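You operate a simulated robot arm through the tools that you are given. There is no shell and no other tool. Be economical: measure what you need, move in short steps, check, and stop when the job is done.

Carry out the task below with a simulated robot arm. There is one attempt and no reset: what you move stays moved.

JOB
Stack the 9 cm cedar block from the dressing table top on top of the 7 cm cedar block.
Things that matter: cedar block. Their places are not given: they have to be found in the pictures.

The check looks at the end state, three seconds after you hand in, the way a careful person would. Anything else that was tipped, shoved, dropped, spilled or broken makes it a failure.

ROBOT AND FRAMES
A 7-joint arm with a two-finger parallel gripper, fixed in place. Base frame: the origin is at the foot of the arm, x ahead of it, y to its left, z up; the work surface is at about z = 760. Units: mm, degrees, N and s.
With the tool pointing down near the work surface it reaches from about 200 to 680 mm from the base axis. Its first joint turns from -66.0 to 66.0 degrees. Payload 2.4 kg.
The tool frame sits at the grasp point between the pads (the TCP): z along the fingers, y along the line on which they close. The tips reach 30 mm beyond it. The gripper opens to 94 mm. The fingers are 28 mm wide and 10 mm thick; the gripper's body (50 by 96 mm) begins 55 mm behind the TCP.
Orientation is that of the tool frame in the base frame, as a unit quaternion [x, y, z, w]. With the fingers straight down and closing along the base's y, the tool's x points along the base's -x, its y along +y and its z along -z.

CONTROLS
- The arm moves only by the tool send_rows. Its argument "deltas" is a list that holds one entry, the list of rows, each a list of 4 numbers: the shift along the base's x, y, z in mm, then the turn about the base's z in degrees. In form: [[[tx, ty, tz, yaw], ...]]. A call has 1 to 12 rows; each row shifts and turns the commanded pose from where the row before left it. "hand" is the closure in counts, from 0 (fully open) to 255 (shut), set as the call begins (left out, the last holds). Rows are played at 5 a second. More than 50 mm and 8.6 degrees between two rows, or a gripper value outside its range, and nothing of the call is played. Where a pose cannot be reached the arm comes as near as it can. A force on the tool above 40 N (or 10 N above the force at the start of the call, whichever is more), or a blocked arm, ends the call early, and 0.2 s more pass. Each finger travels about 153 mm/s and halts on what it meets, pressing with about 36 N; the grip force reading is that of the motor and also rises with nothing between the fingers. The clock runs only during rows and for 0.2 s after the last one: add rows that do not move to give the fingers time. The reply holds the time, the measured pose of the TCP, the force on the tool along the base axes, the opening and the grip force, in the units named above and with some noise, and new pictures: "show" is both (left out), scene, wrist or none.
- Cameras (640 x 400 px; columns grow to the right, rows downward): "scene" is fixed at [23, 463.1, 1440.6]; the picture's right is [-0.87, -0.50, 0.00], its down [-0.30, 0.52, -0.80] and it looks along [0.40, -0.69, -0.60] (base axes); focal length 362 px, centre (320, 200). "wrist" rides on the gripper at [-37, 0, -58] in the tool frame; the picture's right is [0.00, -1.00, 0.00], its down [0.97, 0.00, -0.24] and it looks along [0.24, 0.00, 0.97] (tool axes); focal length 218 px, centre (320, 200).
- probe_pixels(camera, pixels): there is no depth. For up to 12 entries [column, row, z] of the newest picture of that camera ("zoom" is the newest enlarged one), the place [x, y] in the base frame at which the ray of that pixel passes the height z, good to about 2 mm. No time passes.
- enlarge(camera, box): a new picture of the part [left, top, right, bottom] of that camera's present view, enlarged. No time passes.
- close_job(): hands the job in; it is judged then, once.

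Go step by step. Measure first, check grasps and placings, and put right what went wrong. The budget is 60 turns and 170 pictures, counting those below and the enlarged ones. Unless the task says otherwise, let go and move clear before handing in, and close with one line.

The tools are called after "Emit:" by a JSON object that holds its "api" and its "payload". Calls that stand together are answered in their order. send_rows: Moves the arm, as the interface text tells. Its arguments: {"type":"object","properties":{"deltas":{"type":"array","items":{"type":"array","items":{"type":"array","items":{"type":"number"}}}},"hand":{"type":"number"},"show":{"type":"string","enum":["both","scene","wrist","none"]}},"required":["deltas"]} The other tools are called the same way: probe_pixels (camera, pixels) gives the place at which the rays of pixels pass given heights; enlarge (camera, box) takes an enlarged picture of a part of a camera's view; close_job () hands the job in.

At the start:

```text
clock: 0.0
eef_pos: [380.6, -36.2, 1058.7]
ee_rot: [0.0, 1.0, -0.001, 0.0]
ft_force: [-0.2, -0.7, -0.3]
width: 94.0
gripper_force: 0.2
```

scene: 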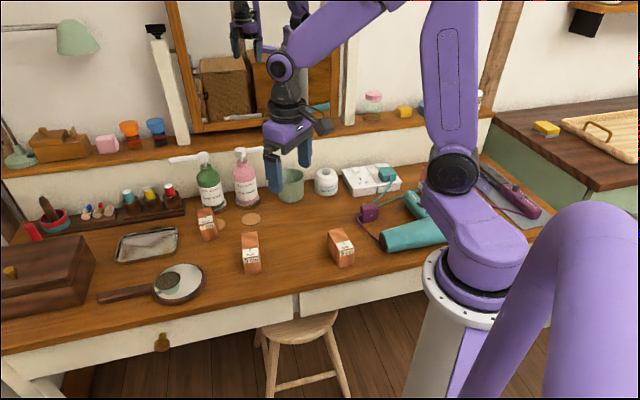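
wrist: 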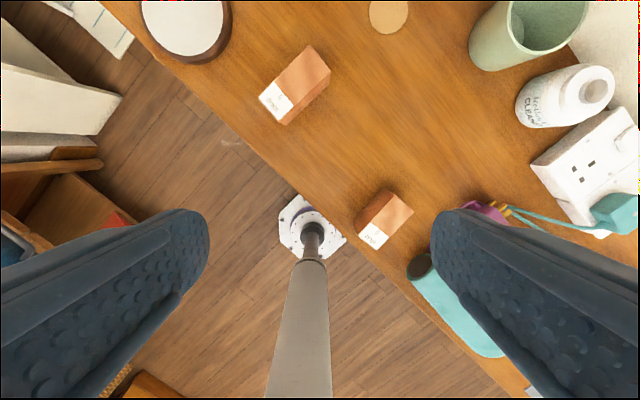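

Three cedar blocks show in the scene picture, near (207,224), (250,252) and (341,248). I'll enlarge them to read the labels and sizes.

Emit:
{"api": "enlarge", "payload": {"camera": "scene", "box": [180, 190, 280, 290]}}

Emit:
{"api": "enlarge", "payload": {"camera": "scene", "box": [300, 210, 380, 280]}}

Emit:
{"api": "enlarge", "payload": {"camera": "wrist", "box": [240, 30, 440, 260]}}

```text
4.00 times, centred on (230, 240) of scene
```

zoom: 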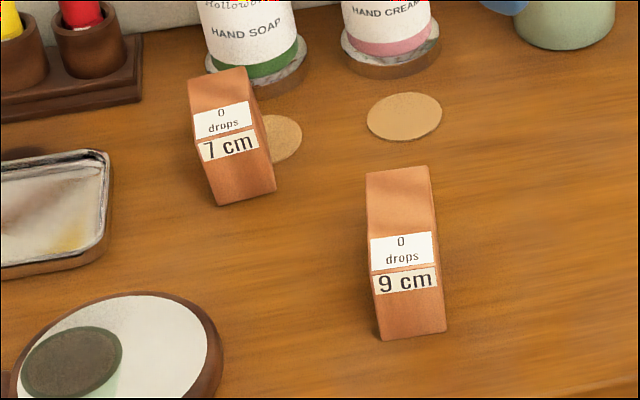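

```text
5.71 times, centred on (340, 245) of scene
```

zoom: 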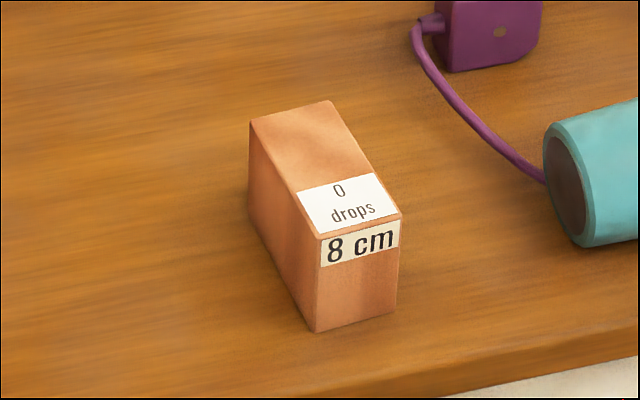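

```text
1.74 times, centred on (340, 145) of wrist
```

zoom: 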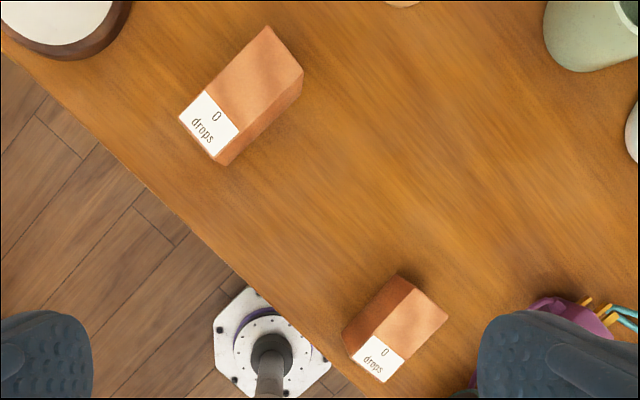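

The left block reads 7 cm, the middle one 9 cm and the right one 8 cm (a decoy). I'll probe the corners of the two that matter: bottom edges at z=760, tops at trial heights.

Emit:
{"api": "probe_pixels", "payload": {"camera": "scene", "pixels": [[245.25, 275, 760], [261.5, 272.5, 760], [242.75, 258.25, 800], [259, 256, 800], [241.5, 233.25, 800], [257.5, 231.25, 800], [204.5, 241.5, 760], [219.25, 237.5, 760], [200, 225.75, 800], [214.5, 222.5, 800], [196.75, 210, 800], [211.5, 206.75, 800]]}}

Emit:
{"api": "probe_pixels", "payload": {"camera": "zoom", "pixels": [[268, 26, 800], [303, 68, 800], [179, 116, 800], [217, 163, 800], [268, 26, 810], [303, 68, 810], [179, 116, 810], [217, 163, 810]]}}

```text
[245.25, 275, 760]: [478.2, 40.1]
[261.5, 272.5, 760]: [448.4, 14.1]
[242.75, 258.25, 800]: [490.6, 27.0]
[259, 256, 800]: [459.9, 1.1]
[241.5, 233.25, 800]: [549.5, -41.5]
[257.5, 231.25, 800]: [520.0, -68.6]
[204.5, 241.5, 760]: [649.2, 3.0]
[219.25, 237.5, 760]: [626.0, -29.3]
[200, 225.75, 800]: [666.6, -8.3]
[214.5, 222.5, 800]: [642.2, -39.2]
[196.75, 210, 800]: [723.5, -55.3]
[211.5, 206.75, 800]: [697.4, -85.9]
```

```text
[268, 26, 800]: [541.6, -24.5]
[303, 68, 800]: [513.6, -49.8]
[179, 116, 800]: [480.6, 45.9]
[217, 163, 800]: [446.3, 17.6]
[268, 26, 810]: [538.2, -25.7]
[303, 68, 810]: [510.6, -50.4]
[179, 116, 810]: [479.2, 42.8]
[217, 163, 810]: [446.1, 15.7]
```

The two views agree. The 9 cm block is centred near (492,-6), top about z=817, width axis about 41°. The 7 cm block is centred near (665,-33) at about 50°. Next I'll locate the things around the 7 cm block and start moving over the 9 cm block.

Emit:
{"api": "probe_pixels", "payload": {"camera": "scene", "pixels": [[211, 211, 760], [247, 207, 760], [204, 154, 900], [240, 150, 900], [180, 228, 765], [185, 210, 780], [168, 184, 840], [204, 154, 930], [240, 150, 930]]}}

Emit:
{"api": "send_rows", "payload": {"deltas": [[[18, 5, -20, -8], [18, 5, -20, -8], [18, 5, -20, -8], [18, 5, -20, -8], [18, 5, -20, -8], [21, 5, -20, -8], [0, 0, 0, -1], [0, 0, 0, 0]]], "hand": 0}}

```text
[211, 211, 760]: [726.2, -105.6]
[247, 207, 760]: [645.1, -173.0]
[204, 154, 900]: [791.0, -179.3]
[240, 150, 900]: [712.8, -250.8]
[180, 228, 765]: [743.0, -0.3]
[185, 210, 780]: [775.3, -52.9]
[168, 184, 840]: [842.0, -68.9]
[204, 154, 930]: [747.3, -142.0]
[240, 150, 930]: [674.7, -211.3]
```

```text
clock: 1.8
eef_pos: [492.0, -6.7, 939.7]
ee_rot: [0.415, 0.91, 0.0, 0.0]
ft_force: [0.5, -0.2, 0.1]
width: 93.9
gripper_force: 0.0
```

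scene: 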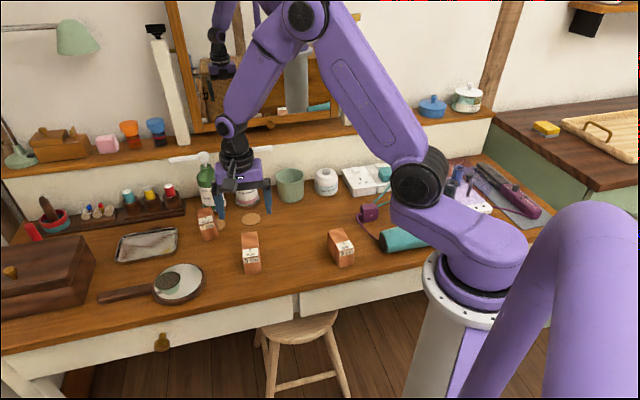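
wrist: 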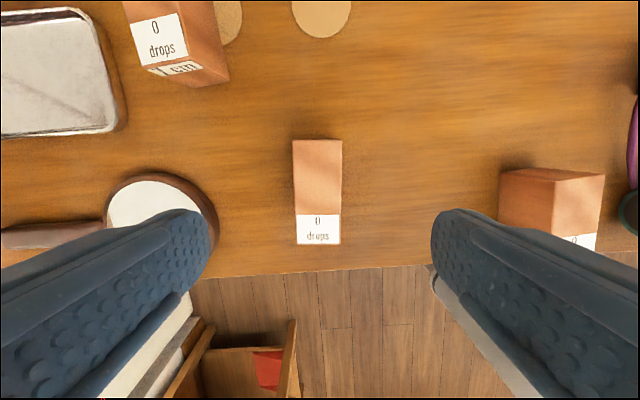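

The gripper is squared over the 9 cm block (top corners near (293,140), (342,140), (296,244), (341,244)). I'll refine both centres from this view.

Emit:
{"api": "probe_pixels", "payload": {"camera": "wrist", "pixels": [[293, 140, 817], [342, 140, 817], [296, 244, 817], [341, 244, 817], [135, 67, 817], [189, 50, 817], [173, 84, 760], [228, 78, 760]]}}

Emit:
{"api": "enlarge", "payload": {"camera": "wrist", "box": [250, 120, 390, 260]}}

Emit:
{"api": "enlarge", "payload": {"camera": "wrist", "box": [100, 0, 260, 100]}}

```text
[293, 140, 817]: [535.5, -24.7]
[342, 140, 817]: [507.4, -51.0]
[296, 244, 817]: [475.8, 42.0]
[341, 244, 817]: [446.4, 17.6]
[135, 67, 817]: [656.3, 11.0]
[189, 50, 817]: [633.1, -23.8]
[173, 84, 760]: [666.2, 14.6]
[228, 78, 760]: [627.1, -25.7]
```

```text
2.86 times, centred on (320, 190) of wrist
```

zoom: 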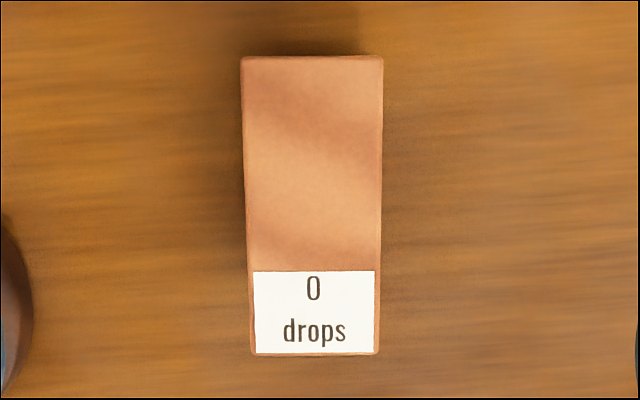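

```text
4.00 times, centred on (180, 50) of wrist
```

zoom: 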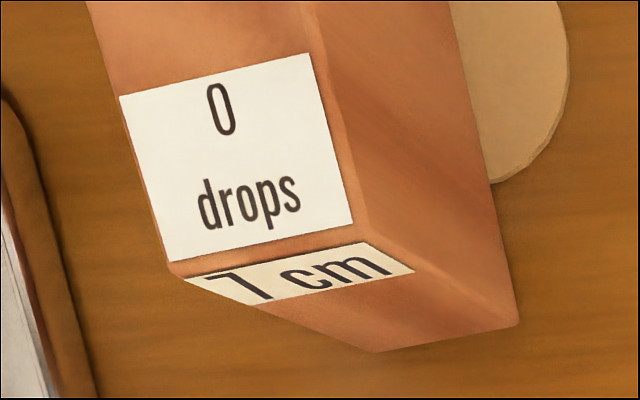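

The 9 cm block's centre is (491,-4) and the yaw is right. The mirror edge at column 217 is about 100 mm off, so the open fingers clear it. I'm descending now.

Emit:
{"api": "send_rows", "payload": {"deltas": [[[-0.5, 2.5, -30, 0], [0, 0, -30, 0], [0, 0, -30, 0], [0, 0, -25, 0], [0, 0, -15, 0], [0, 0, -10, 0], [0, 0, 0, 0]]]}}

```text
clock: 3.4
eef_pos: [492.4, -2.3, 799.0]
ee_rot: [0.415, 0.91, 0.0, 0.0]
ft_force: [0.9, 0.0, 0.0]
width: 93.8
gripper_force: 0.1
```

scene: 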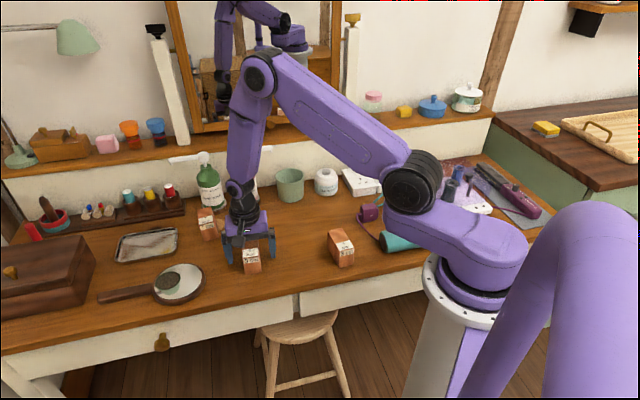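
wrist: 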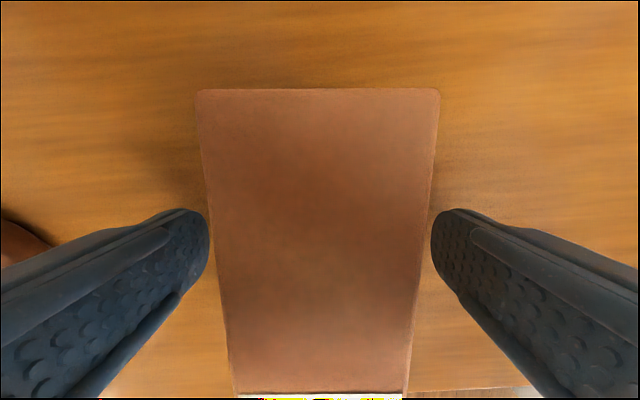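

The fingers straddle the block (edges at columns 200–440) with room on both sides. Closing now.

Emit:
{"api": "send_rows", "payload": {"deltas": [[[0, 0, 0, 0], [0, 0, 0, 0], [0, 0, 0, 0], [0, 0, 0, 0]]], "hand": 255, "show": "wrist"}}

```text
clock: 4.4
eef_pos: [491.0, -2.3, 799.0]
ee_rot: [0.415, 0.91, 0.0, 0.0]
ft_force: [0.5, 0.5, -0.6]
width: 43.8
gripper_force: 36.3
```

wrist: 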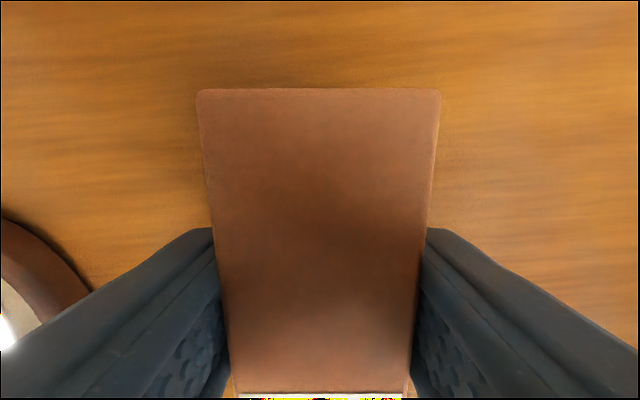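

The grip holds (43.8 mm opening, 36 N). I'm lifting straight up.

Emit:
{"api": "send_rows", "payload": {"deltas": [[[0, 0, 15, 0], [0, 0, 25, 0], [0, 0, 30, 0], [0, 0, 30, 0], [0, 0, 20, 4], [0, 0, 0, 5], [0, 0, 0, 0]]]}}

```text
clock: 6.0
eef_pos: [489.2, -3.6, 919.4]
ee_rot: [0.343, 0.94, 0.0, 0.0]
ft_force: [-0.8, -0.1, -1.2]
width: 38.9
gripper_force: 35.9
```

scene: 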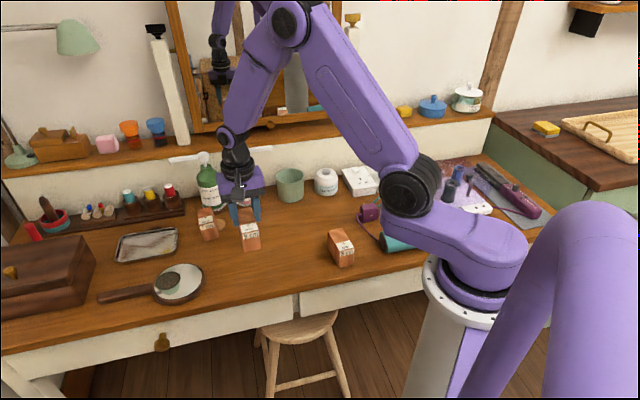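
wrist: 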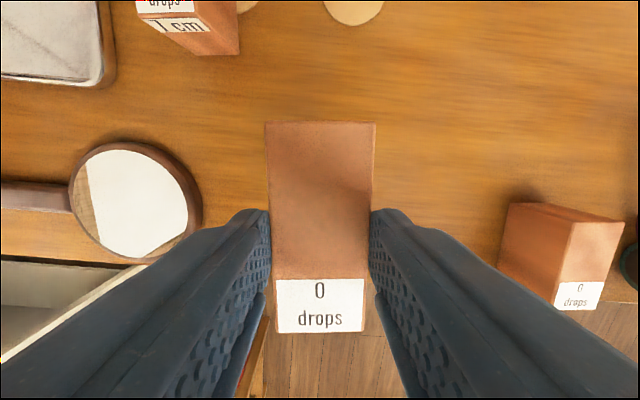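

The held block now looks much smaller in the wrist view (width about 110 px against 240 before) and the opening fell to 38.9 mm, so it seems to have slipped down in the fingers. I'll look closely before moving further.

Emit:
{"api": "enlarge", "payload": {"camera": "scene", "box": [185, 160, 295, 270]}}

Emit:
{"api": "enlarge", "payload": {"camera": "wrist", "box": [220, 100, 420, 350]}}

```text
3.64 times, centred on (240, 215) of scene
```

zoom: 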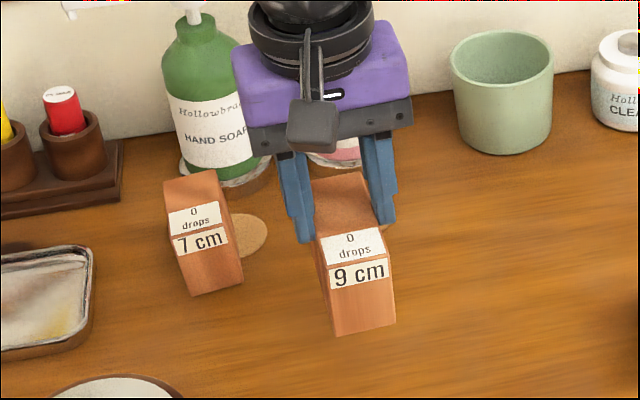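

```text
1.60 times, centred on (320, 225) of wrist
```

zoom: 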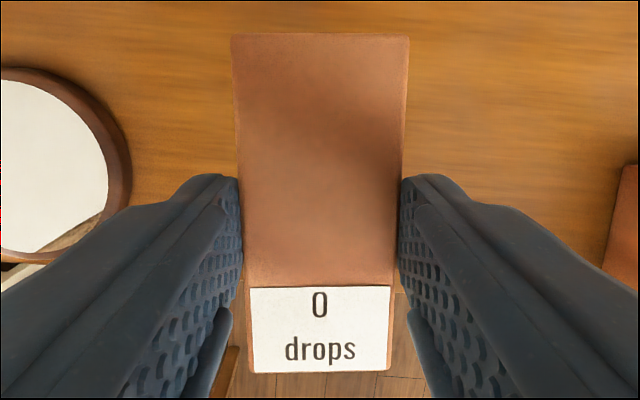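

The block has slid roughly 40 mm down and only the fingertips hold it, with its bottom now at about z=839. I'll lower it back onto clear table where it came from and regrip.

Emit:
{"api": "send_rows", "payload": {"deltas": [[[0, 0, -20, 0], [0, 0, -25, 0], [0, 0, -15, 0]]]}}

```text
clock: 6.8
eef_pos: [492.3, -2.1, 860.1]
ee_rot: [0.342, 0.94, 0.0, 0.0]
ft_force: [0.0, 0.2, -0.8]
width: 39.1
gripper_force: 36.3
```

scene: 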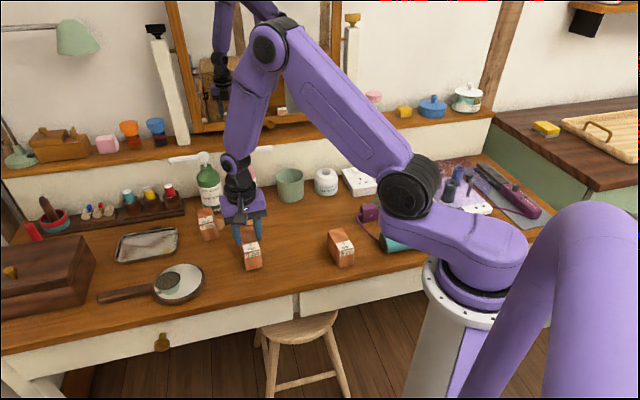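
wrist: 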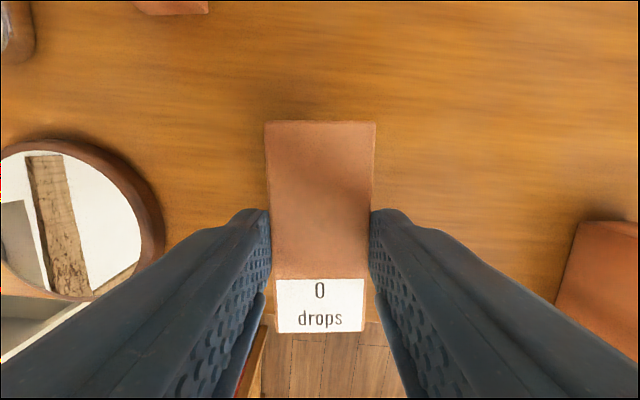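

The wrist picture hasn't changed since the last one, so the slip has stopped. I'll check how much of the block the pads overlap and whether it hangs level.

Emit:
{"api": "enlarge", "payload": {"camera": "scene", "box": [215, 190, 285, 280]}}

```text
4.44 times, centred on (250, 235) of scene
```

zoom: 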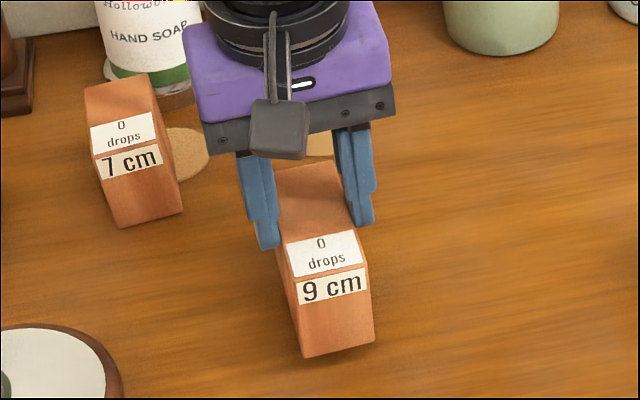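

Only about 10 mm of pad overlaps. I'll set the block on the table and regrip deeper.

Emit:
{"api": "send_rows", "payload": {"deltas": [[[0, 0, -8, 0], [0, 0, -5, 0], [0, 0, -3, 0], [0, 0, 0, 0]]], "show": "none"}}

```text
clock: 7.8
eef_pos: [491.5, -3.6, 844.9]
ee_rot: [0.343, 0.939, 0.0, 0.0]
ft_force: [0.0, 0.4, -0.5]
width: 39.1
gripper_force: 36.2
```

Emit:
{"api": "send_rows", "payload": {"deltas": [[[0, 0, -2, 0], [0, 0, 0, 0], [0, 0, -2, 0], [0, 0, 0, 0]]]}}

```text
clock: 8.8
eef_pos: [491.6, -1.9, 841.3]
ee_rot: [0.341, 0.94, 0.0, 0.002]
ft_force: [-3.8, 3.6, 32.3]
width: 39.1
gripper_force: 36.1
```

scene: 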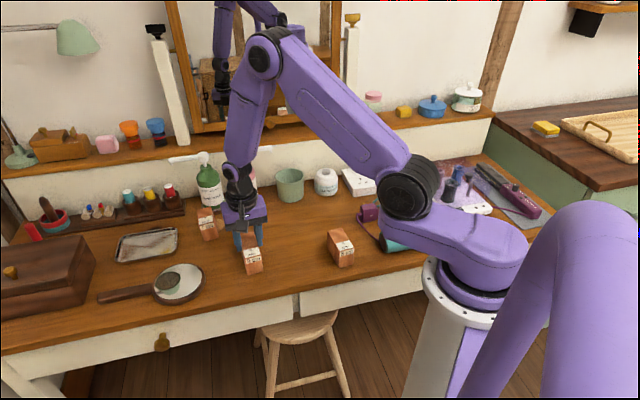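
wrist: 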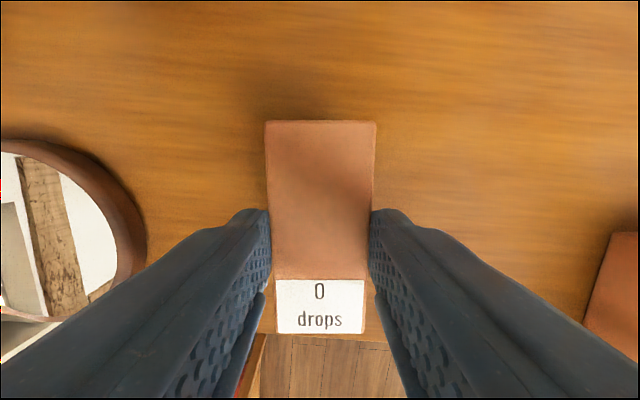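

Contact reads 32 N with no slip at the pads, so this friction is good. The first grip at 43.8 mm probably never seated. I'll open partly, go 14 mm lower and close again, checking that the opening reads about 39.

Emit:
{"api": "send_rows", "payload": {"deltas": [[[0, 0, 1, 0], [0, 0, 0, 0], [0, 0, 0, 0]]], "hand": 60, "show": "none"}}

Emit:
{"api": "send_rows", "payload": {"deltas": [[[0, 0, -8, 0], [0, 0, -8, 0], [0, 0, 0, 0], [0, 0, 0, 0]]], "show": "wrist"}}

Emit:
{"api": "send_rows", "payload": {"deltas": [[[0, 0, 0, 0], [0, 0, 0, 0], [0, 0, 0, 0], [0, 0, 0, 0], [0, 0, 0, 0], [0, 0, 0, 0]]], "hand": 255, "show": "both"}}

```text
clock: 9.6
eef_pos: [491.1, -3.3, 840.0]
ee_rot: [0.342, 0.94, 0.0, 0.0]
ft_force: [0.1, 0.8, 0.4]
width: 71.9
gripper_force: 0.0
```

```text
clock: 10.6
eef_pos: [490.9, -3.6, 825.2]
ee_rot: [0.342, 0.94, 0.001, 0.0]
ft_force: [-0.7, 0.4, -0.8]
width: 71.9
gripper_force: 0.0
```

wrist: 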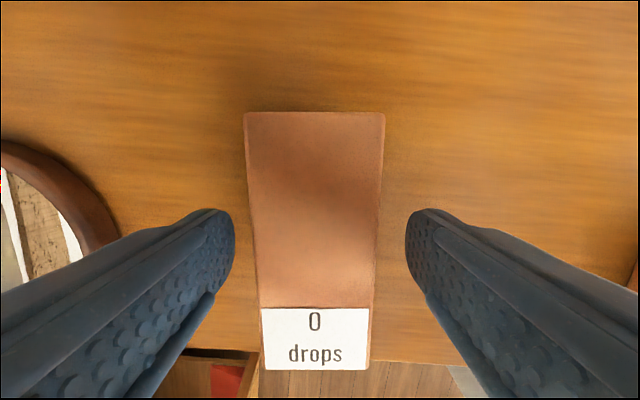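

```text
clock: 12.0
eef_pos: [490.5, -3.0, 825.0]
ee_rot: [0.342, 0.94, 0.0, 0.0]
ft_force: [1.3, 0.5, 5.1]
width: 39.1
gripper_force: 36.1
```

scene: 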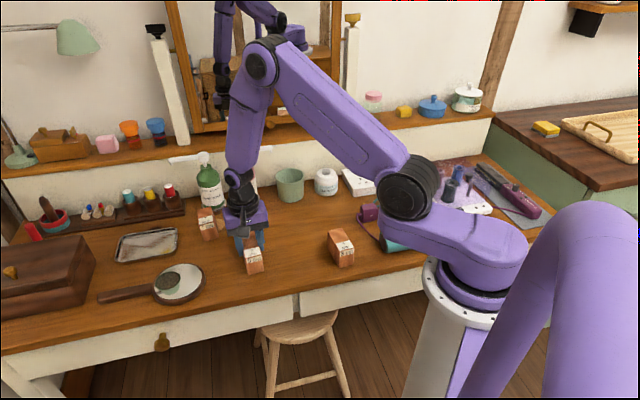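
wrist: 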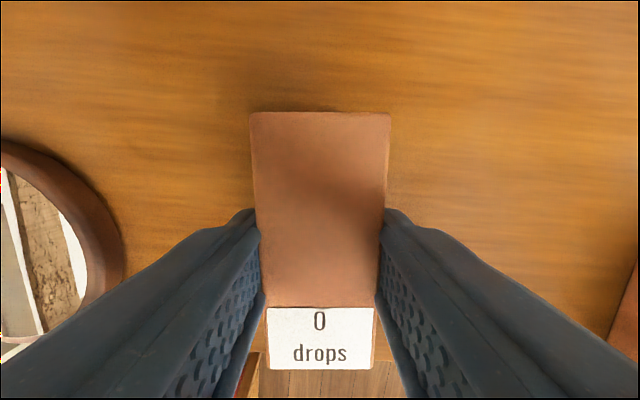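

Regripped at 39.1 mm with about 24 mm of overlap. I'll lift slowly and compare the wrist view (block corners now at columns 250–390, row 112).

Emit:
{"api": "send_rows", "payload": {"deltas": [[[0, 0, 4, 0], [0, 0, 6, 0], [0, 0, 10, 0], [0, 0, 10, 0], [0, 0, 0, 0]]]}}

```text
clock: 13.2
eef_pos: [489.4, -3.7, 854.8]
ee_rot: [0.342, 0.94, 0.0, 0.0]
ft_force: [-0.1, 0.6, -1.3]
width: 39.2
gripper_force: 36.0
```

scene: 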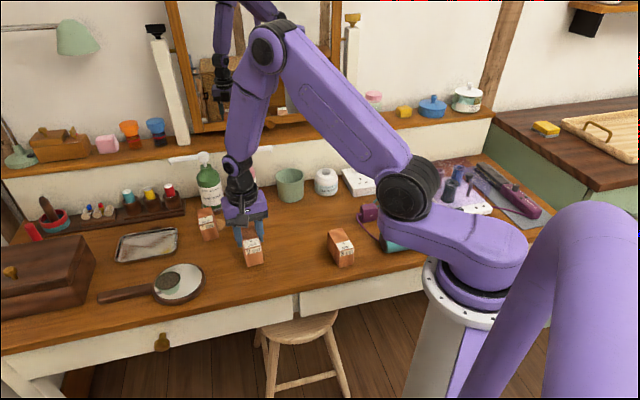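
wrist: 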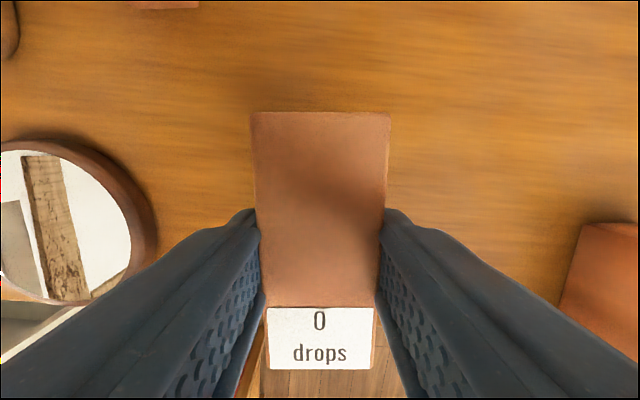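

No slip. Now I'll measure the held block's centre relative to the TCP (its top is at about z=847) and lift to travel height.

Emit:
{"api": "probe_pixels", "payload": {"camera": "wrist", "pixels": [[251, 113, 847], [391, 113, 847], [268, 369, 847], [373, 369, 847]]}}

Emit:
{"api": "send_rows", "payload": {"deltas": [[[0, 0, 15, 0], [0, 0, 20, 0], [0, 0, 20, 0], [0, 0, 20, 0], [20, -4, 5, 0], [25, -4, 0, 0], [25, -4, 0, 0], [15, -2, 0, 0], [0, 0, 0, 0]]]}}

```text
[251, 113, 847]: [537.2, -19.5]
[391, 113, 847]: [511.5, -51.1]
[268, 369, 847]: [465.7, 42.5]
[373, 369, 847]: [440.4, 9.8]
```

```text
clock: 15.2
eef_pos: [575.6, -18.6, 934.2]
ee_rot: [0.342, 0.94, 0.0, 0.0]
ft_force: [-0.2, 0.4, -0.5]
width: 39.2
gripper_force: 35.7
```

scene: 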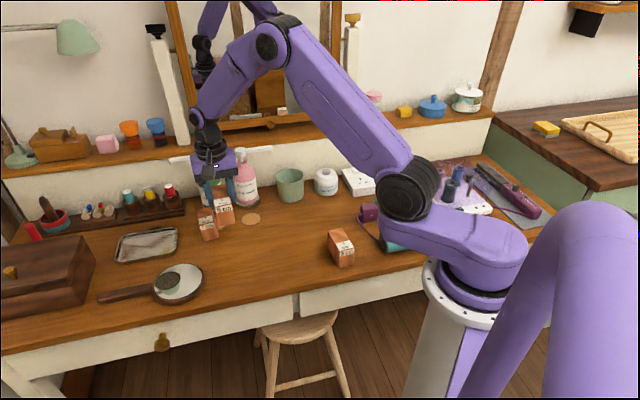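
wrist: 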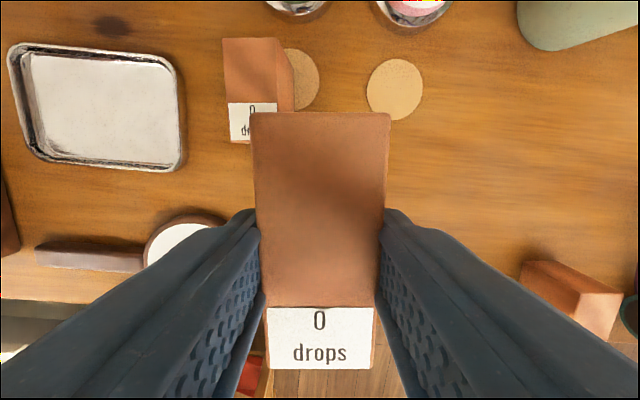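

The held block is centred on the TCP within 1 mm. The 7 cm block's top is visible at (223,40)–(277,38) in the wrist view, so I'll measure it from here.

Emit:
{"api": "enlarge", "payload": {"camera": "wrist", "box": [200, 20, 330, 150]}}

```text
3.08 times, centred on (265, 85) of wrist
```

zoom: 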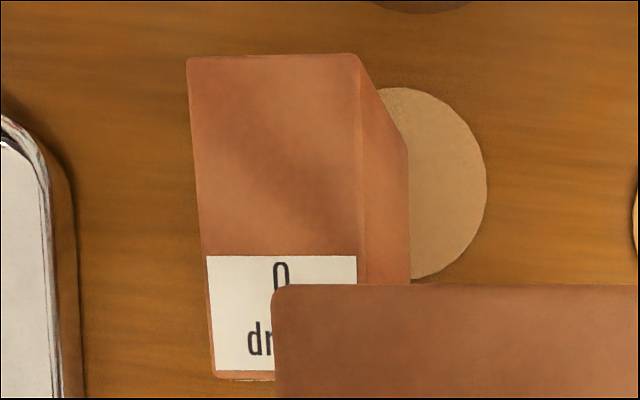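

Emit:
{"api": "probe_pixels", "payload": {"camera": "zoom", "pixels": [[187, 57, 817], [359, 54, 817], [212, 378, 817]]}}

```text
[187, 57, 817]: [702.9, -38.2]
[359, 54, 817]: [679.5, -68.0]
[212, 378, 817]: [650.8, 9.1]
```

Both views put the 7 cm block's centre at about (665,-31) with matching yaw. I'm moving over it at travel height.

Emit:
{"api": "send_rows", "payload": {"deltas": [[[20, -3, 0, 0], [25, -3, 0, 0], [25, -3, 0, 0], [15, -2, 0, 0], [5, -0.5, 0, 0], [0, 0, 0, 0], [0, 0, 0, 0]]]}}

```text
clock: 16.8
eef_pos: [664.1, -28.1, 935.2]
ee_rot: [0.342, 0.94, 0.001, 0.0]
ft_force: [0.1, 0.2, -0.8]
width: 39.1
gripper_force: 35.7
```

scene: 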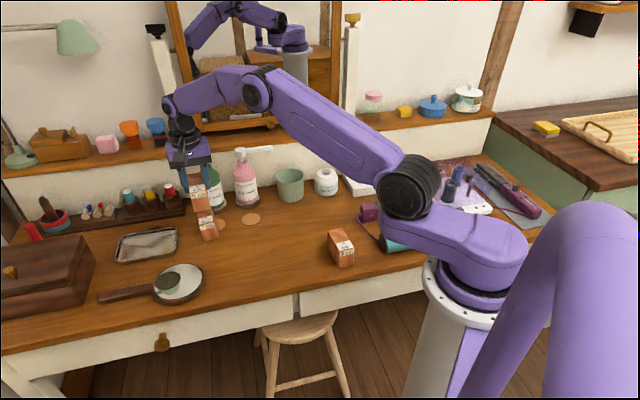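
wrist: 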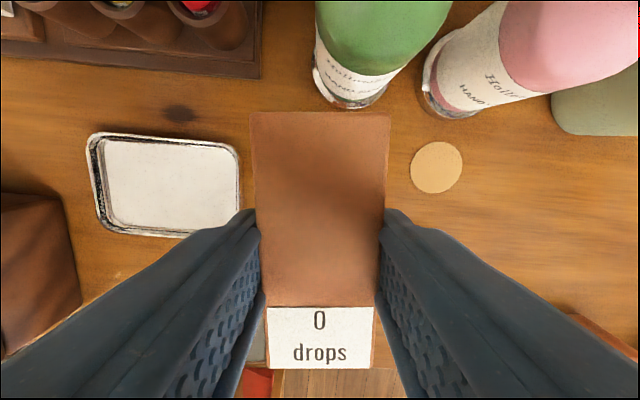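

The held block is above the 7 cm block, and the green bottle (column 350, row 100) clears the block's far edge. I'm lowering to just above contact, with xy nudged by (1,-2).

Emit:
{"api": "send_rows", "payload": {"deltas": [[[1, -2, -10, 0], [0, 0, -15, 0], [0, 0, -12, 0], [0, 0, -6, 0], [0, 0, -3, 0], [0, 0, 0, 0], [0, 0, 0, 0]]]}}

Emit:
{"api": "enlarge", "payload": {"camera": "scene", "box": [160, 150, 270, 260]}}

```text
clock: 18.4
eef_pos: [665.7, -30.2, 888.7]
ee_rot: [0.343, 0.939, 0.0, 0.0]
ft_force: [-0.3, 0.0, -0.4]
width: 39.4
gripper_force: 36.3
```

scene: 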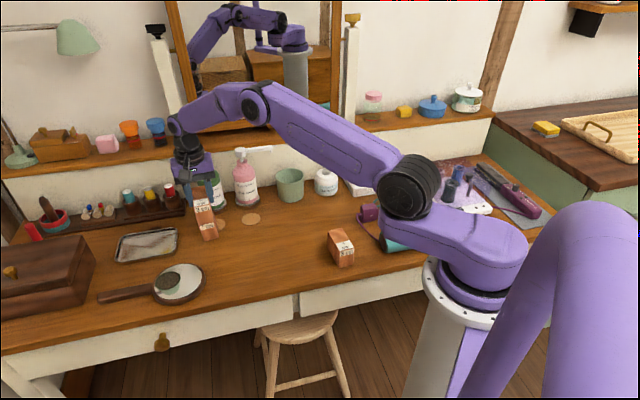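
wrist: 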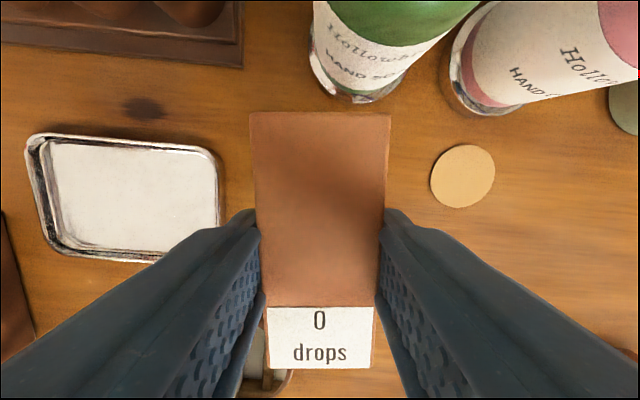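

```text
3.64 times, centred on (215, 205) of scene
```

zoom: 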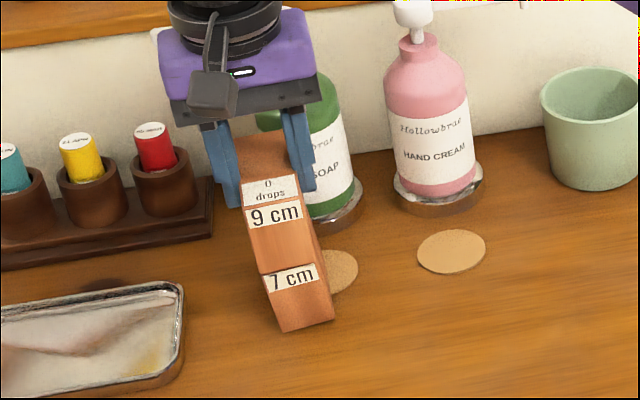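

The blocks line up well, with about 6 mm left to contact. I'm lowering in small steps and watching the force.

Emit:
{"api": "send_rows", "payload": {"deltas": [[[0, 0, -2, 0], [0, 0, -2, 0], [0, 0, 0, 0], [0, 0, 0, 0]]], "show": "none"}}

Emit:
{"api": "send_rows", "payload": {"deltas": [[[0, 0, -1, 0], [0, 0, 0, 0], [0, 0, 0, 0]]], "show": "none"}}

```text
clock: 19.4
eef_pos: [667.0, -31.3, 887.8]
ee_rot: [0.342, 0.94, 0.0, 0.002]
ft_force: [-5.5, 0.0, 23.3]
width: 39.1
gripper_force: 36.2
```

```text
clock: 20.2
eef_pos: [668.2, -30.7, 887.3]
ee_rot: [0.343, 0.939, 0.001, 0.002]
ft_force: [-2.7, -1.4, 29.3]
width: 39.0
gripper_force: 36.2
```

Contact came at z≈888 with 29 N of push. I'll back off to relieve the preload and look.

Emit:
{"api": "send_rows", "payload": {"deltas": [[[0, 0, 2, 0], [0, 0, 1.5, 0], [0, 0, 0, 0], [0, 0, 0, 0]]]}}

Emit:
{"api": "enlarge", "payload": {"camera": "scene", "box": [180, 180, 240, 250]}}

```text
clock: 21.2
eef_pos: [665.4, -31.3, 886.5]
ee_rot: [0.342, 0.94, 0.0, 0.0]
ft_force: [0.3, -0.3, 9.3]
width: 39.1
gripper_force: 36.5
```

scene: 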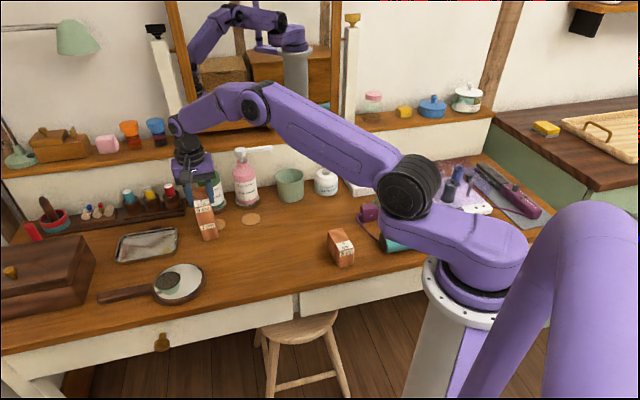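
wrist: 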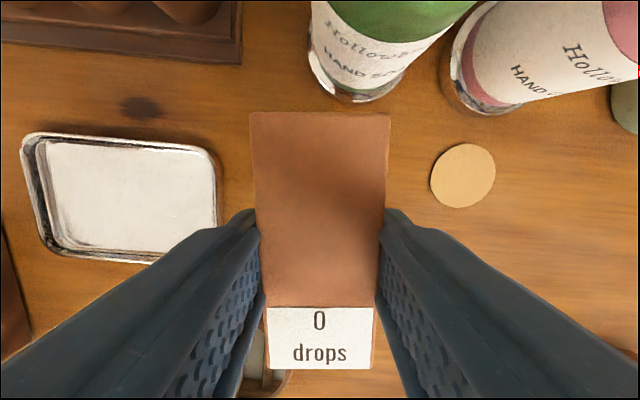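

```text
5.71 times, centred on (210, 215) of scene
```

zoom: 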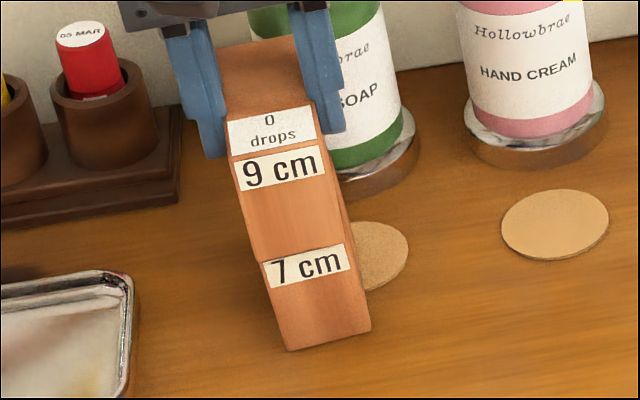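

Seated and aligned, with a light 9 N load. I'm releasing to about 70 mm opening.

Emit:
{"api": "send_rows", "payload": {"deltas": [[[0, 0, 0.5, 0], [0, 0, 0, 0], [0, 0, 0, 0], [0, 0, 0, 0]]], "hand": 65}}

```text
clock: 22.2
eef_pos: [666.8, -30.8, 888.2]
ee_rot: [0.342, 0.94, 0.0, 0.0]
ft_force: [-0.3, 0.4, 0.3]
width: 69.7
gripper_force: 0.1
```

scene: 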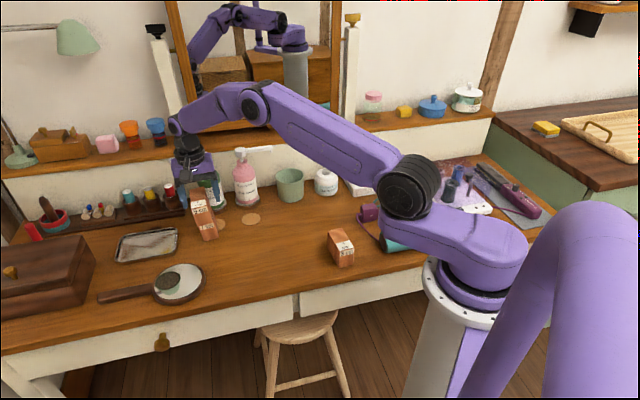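
wrist: 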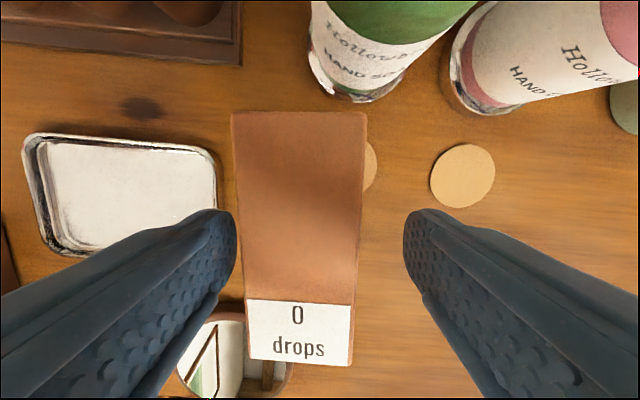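

On release the block moved about 20 px left in the wrist view, roughly 5 mm, dragged by the left finger. I'll inspect before moving.

Emit:
{"api": "enlarge", "payload": {"camera": "scene", "box": [180, 180, 240, 250]}}

Emit:
{"api": "enlarge", "payload": {"camera": "wrist", "box": [200, 90, 440, 380]}}

```text
5.71 times, centred on (210, 215) of scene
```

zoom: 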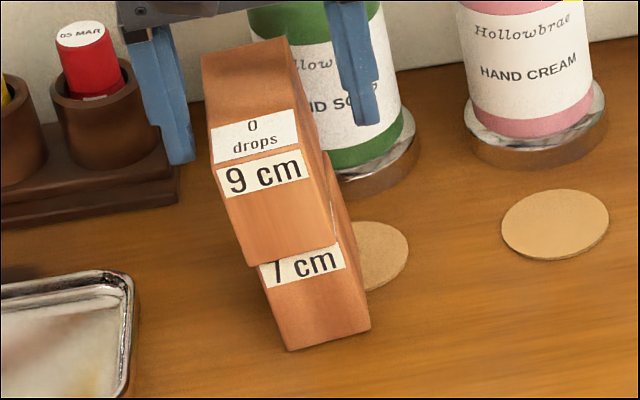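

```text
1.38 times, centred on (320, 235) of wrist
```

zoom: 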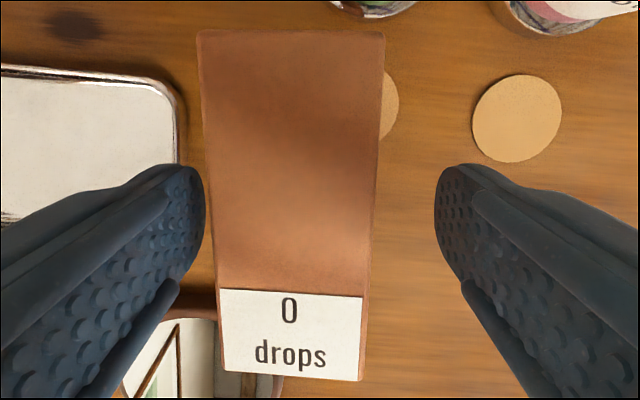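

The 9 cm block sits flat on the 7 cm block, offset only about 5 mm and turned about 3°, which is stable. There is a clear gap to both fingers, so I'm going straight up.

Emit:
{"api": "send_rows", "payload": {"deltas": [[[1, 1, 3, 0], [0, 0, 8, 0], [0, 0, 12, 0], [0, 0, 20, 0], [0, 0, 20, 0], [0, 0, 15, 0], [-20, 3, 10, 0], [-30, 3, 0, 0], [-40, 3, 0, 0], [-40, 3, 0, 0], [0, 0, 0, 0]]]}}

Emit:
{"api": "enlarge", "payload": {"camera": "scene", "box": [170, 160, 250, 250]}}

```text
clock: 24.6
eef_pos: [537.1, -17.2, 975.9]
ee_rot: [0.343, 0.939, 0.0, -0.001]
ft_force: [-0.1, 0.7, -0.2]
width: 70.2
gripper_force: 0.0
```

scene: 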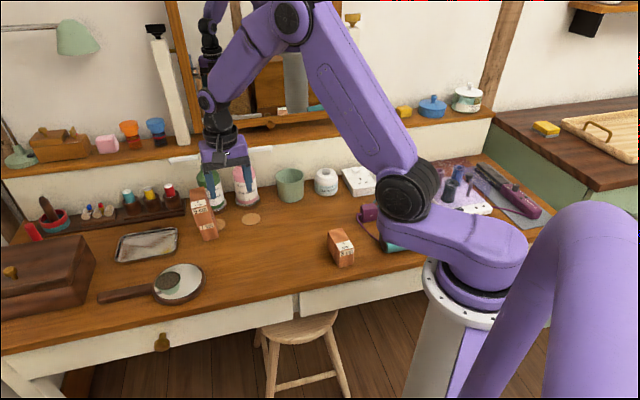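
wrist: 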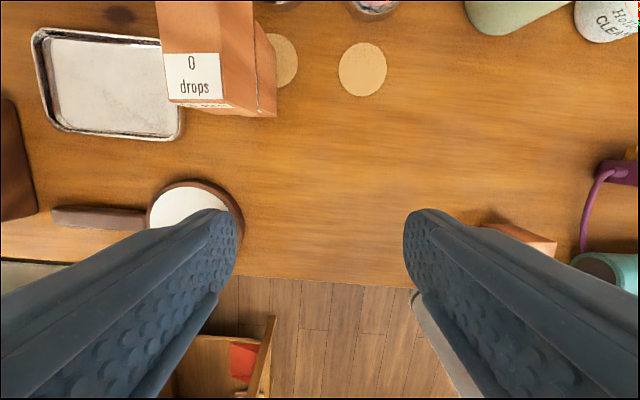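

```text
4.44 times, centred on (210, 205) of scene
```

zoom: 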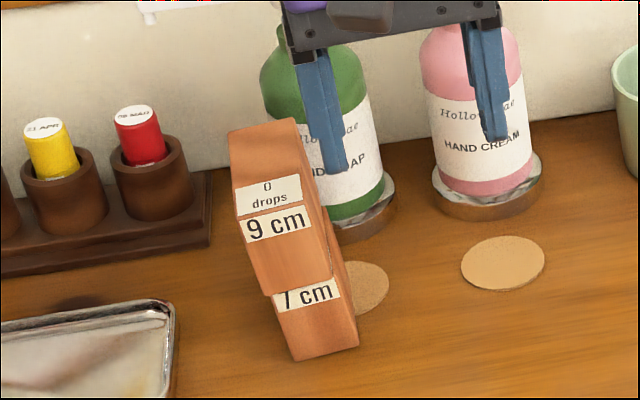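

The stack stands stable with the 9 cm block on the 7 cm block, nothing else has moved and the gripper is clear, so I'm handing in.

Emit:
{"api": "close_job", "payload": {}}

```text
The job is handed in.
```

The 9 cm cedar block is stacked on the 7 cm block, about 5 mm off-centre and turned about 3°, and I saw nothing else disturbed. On the first lift the block slid in the fingers, so I set it back down and regripped it; it wasn't dropped.
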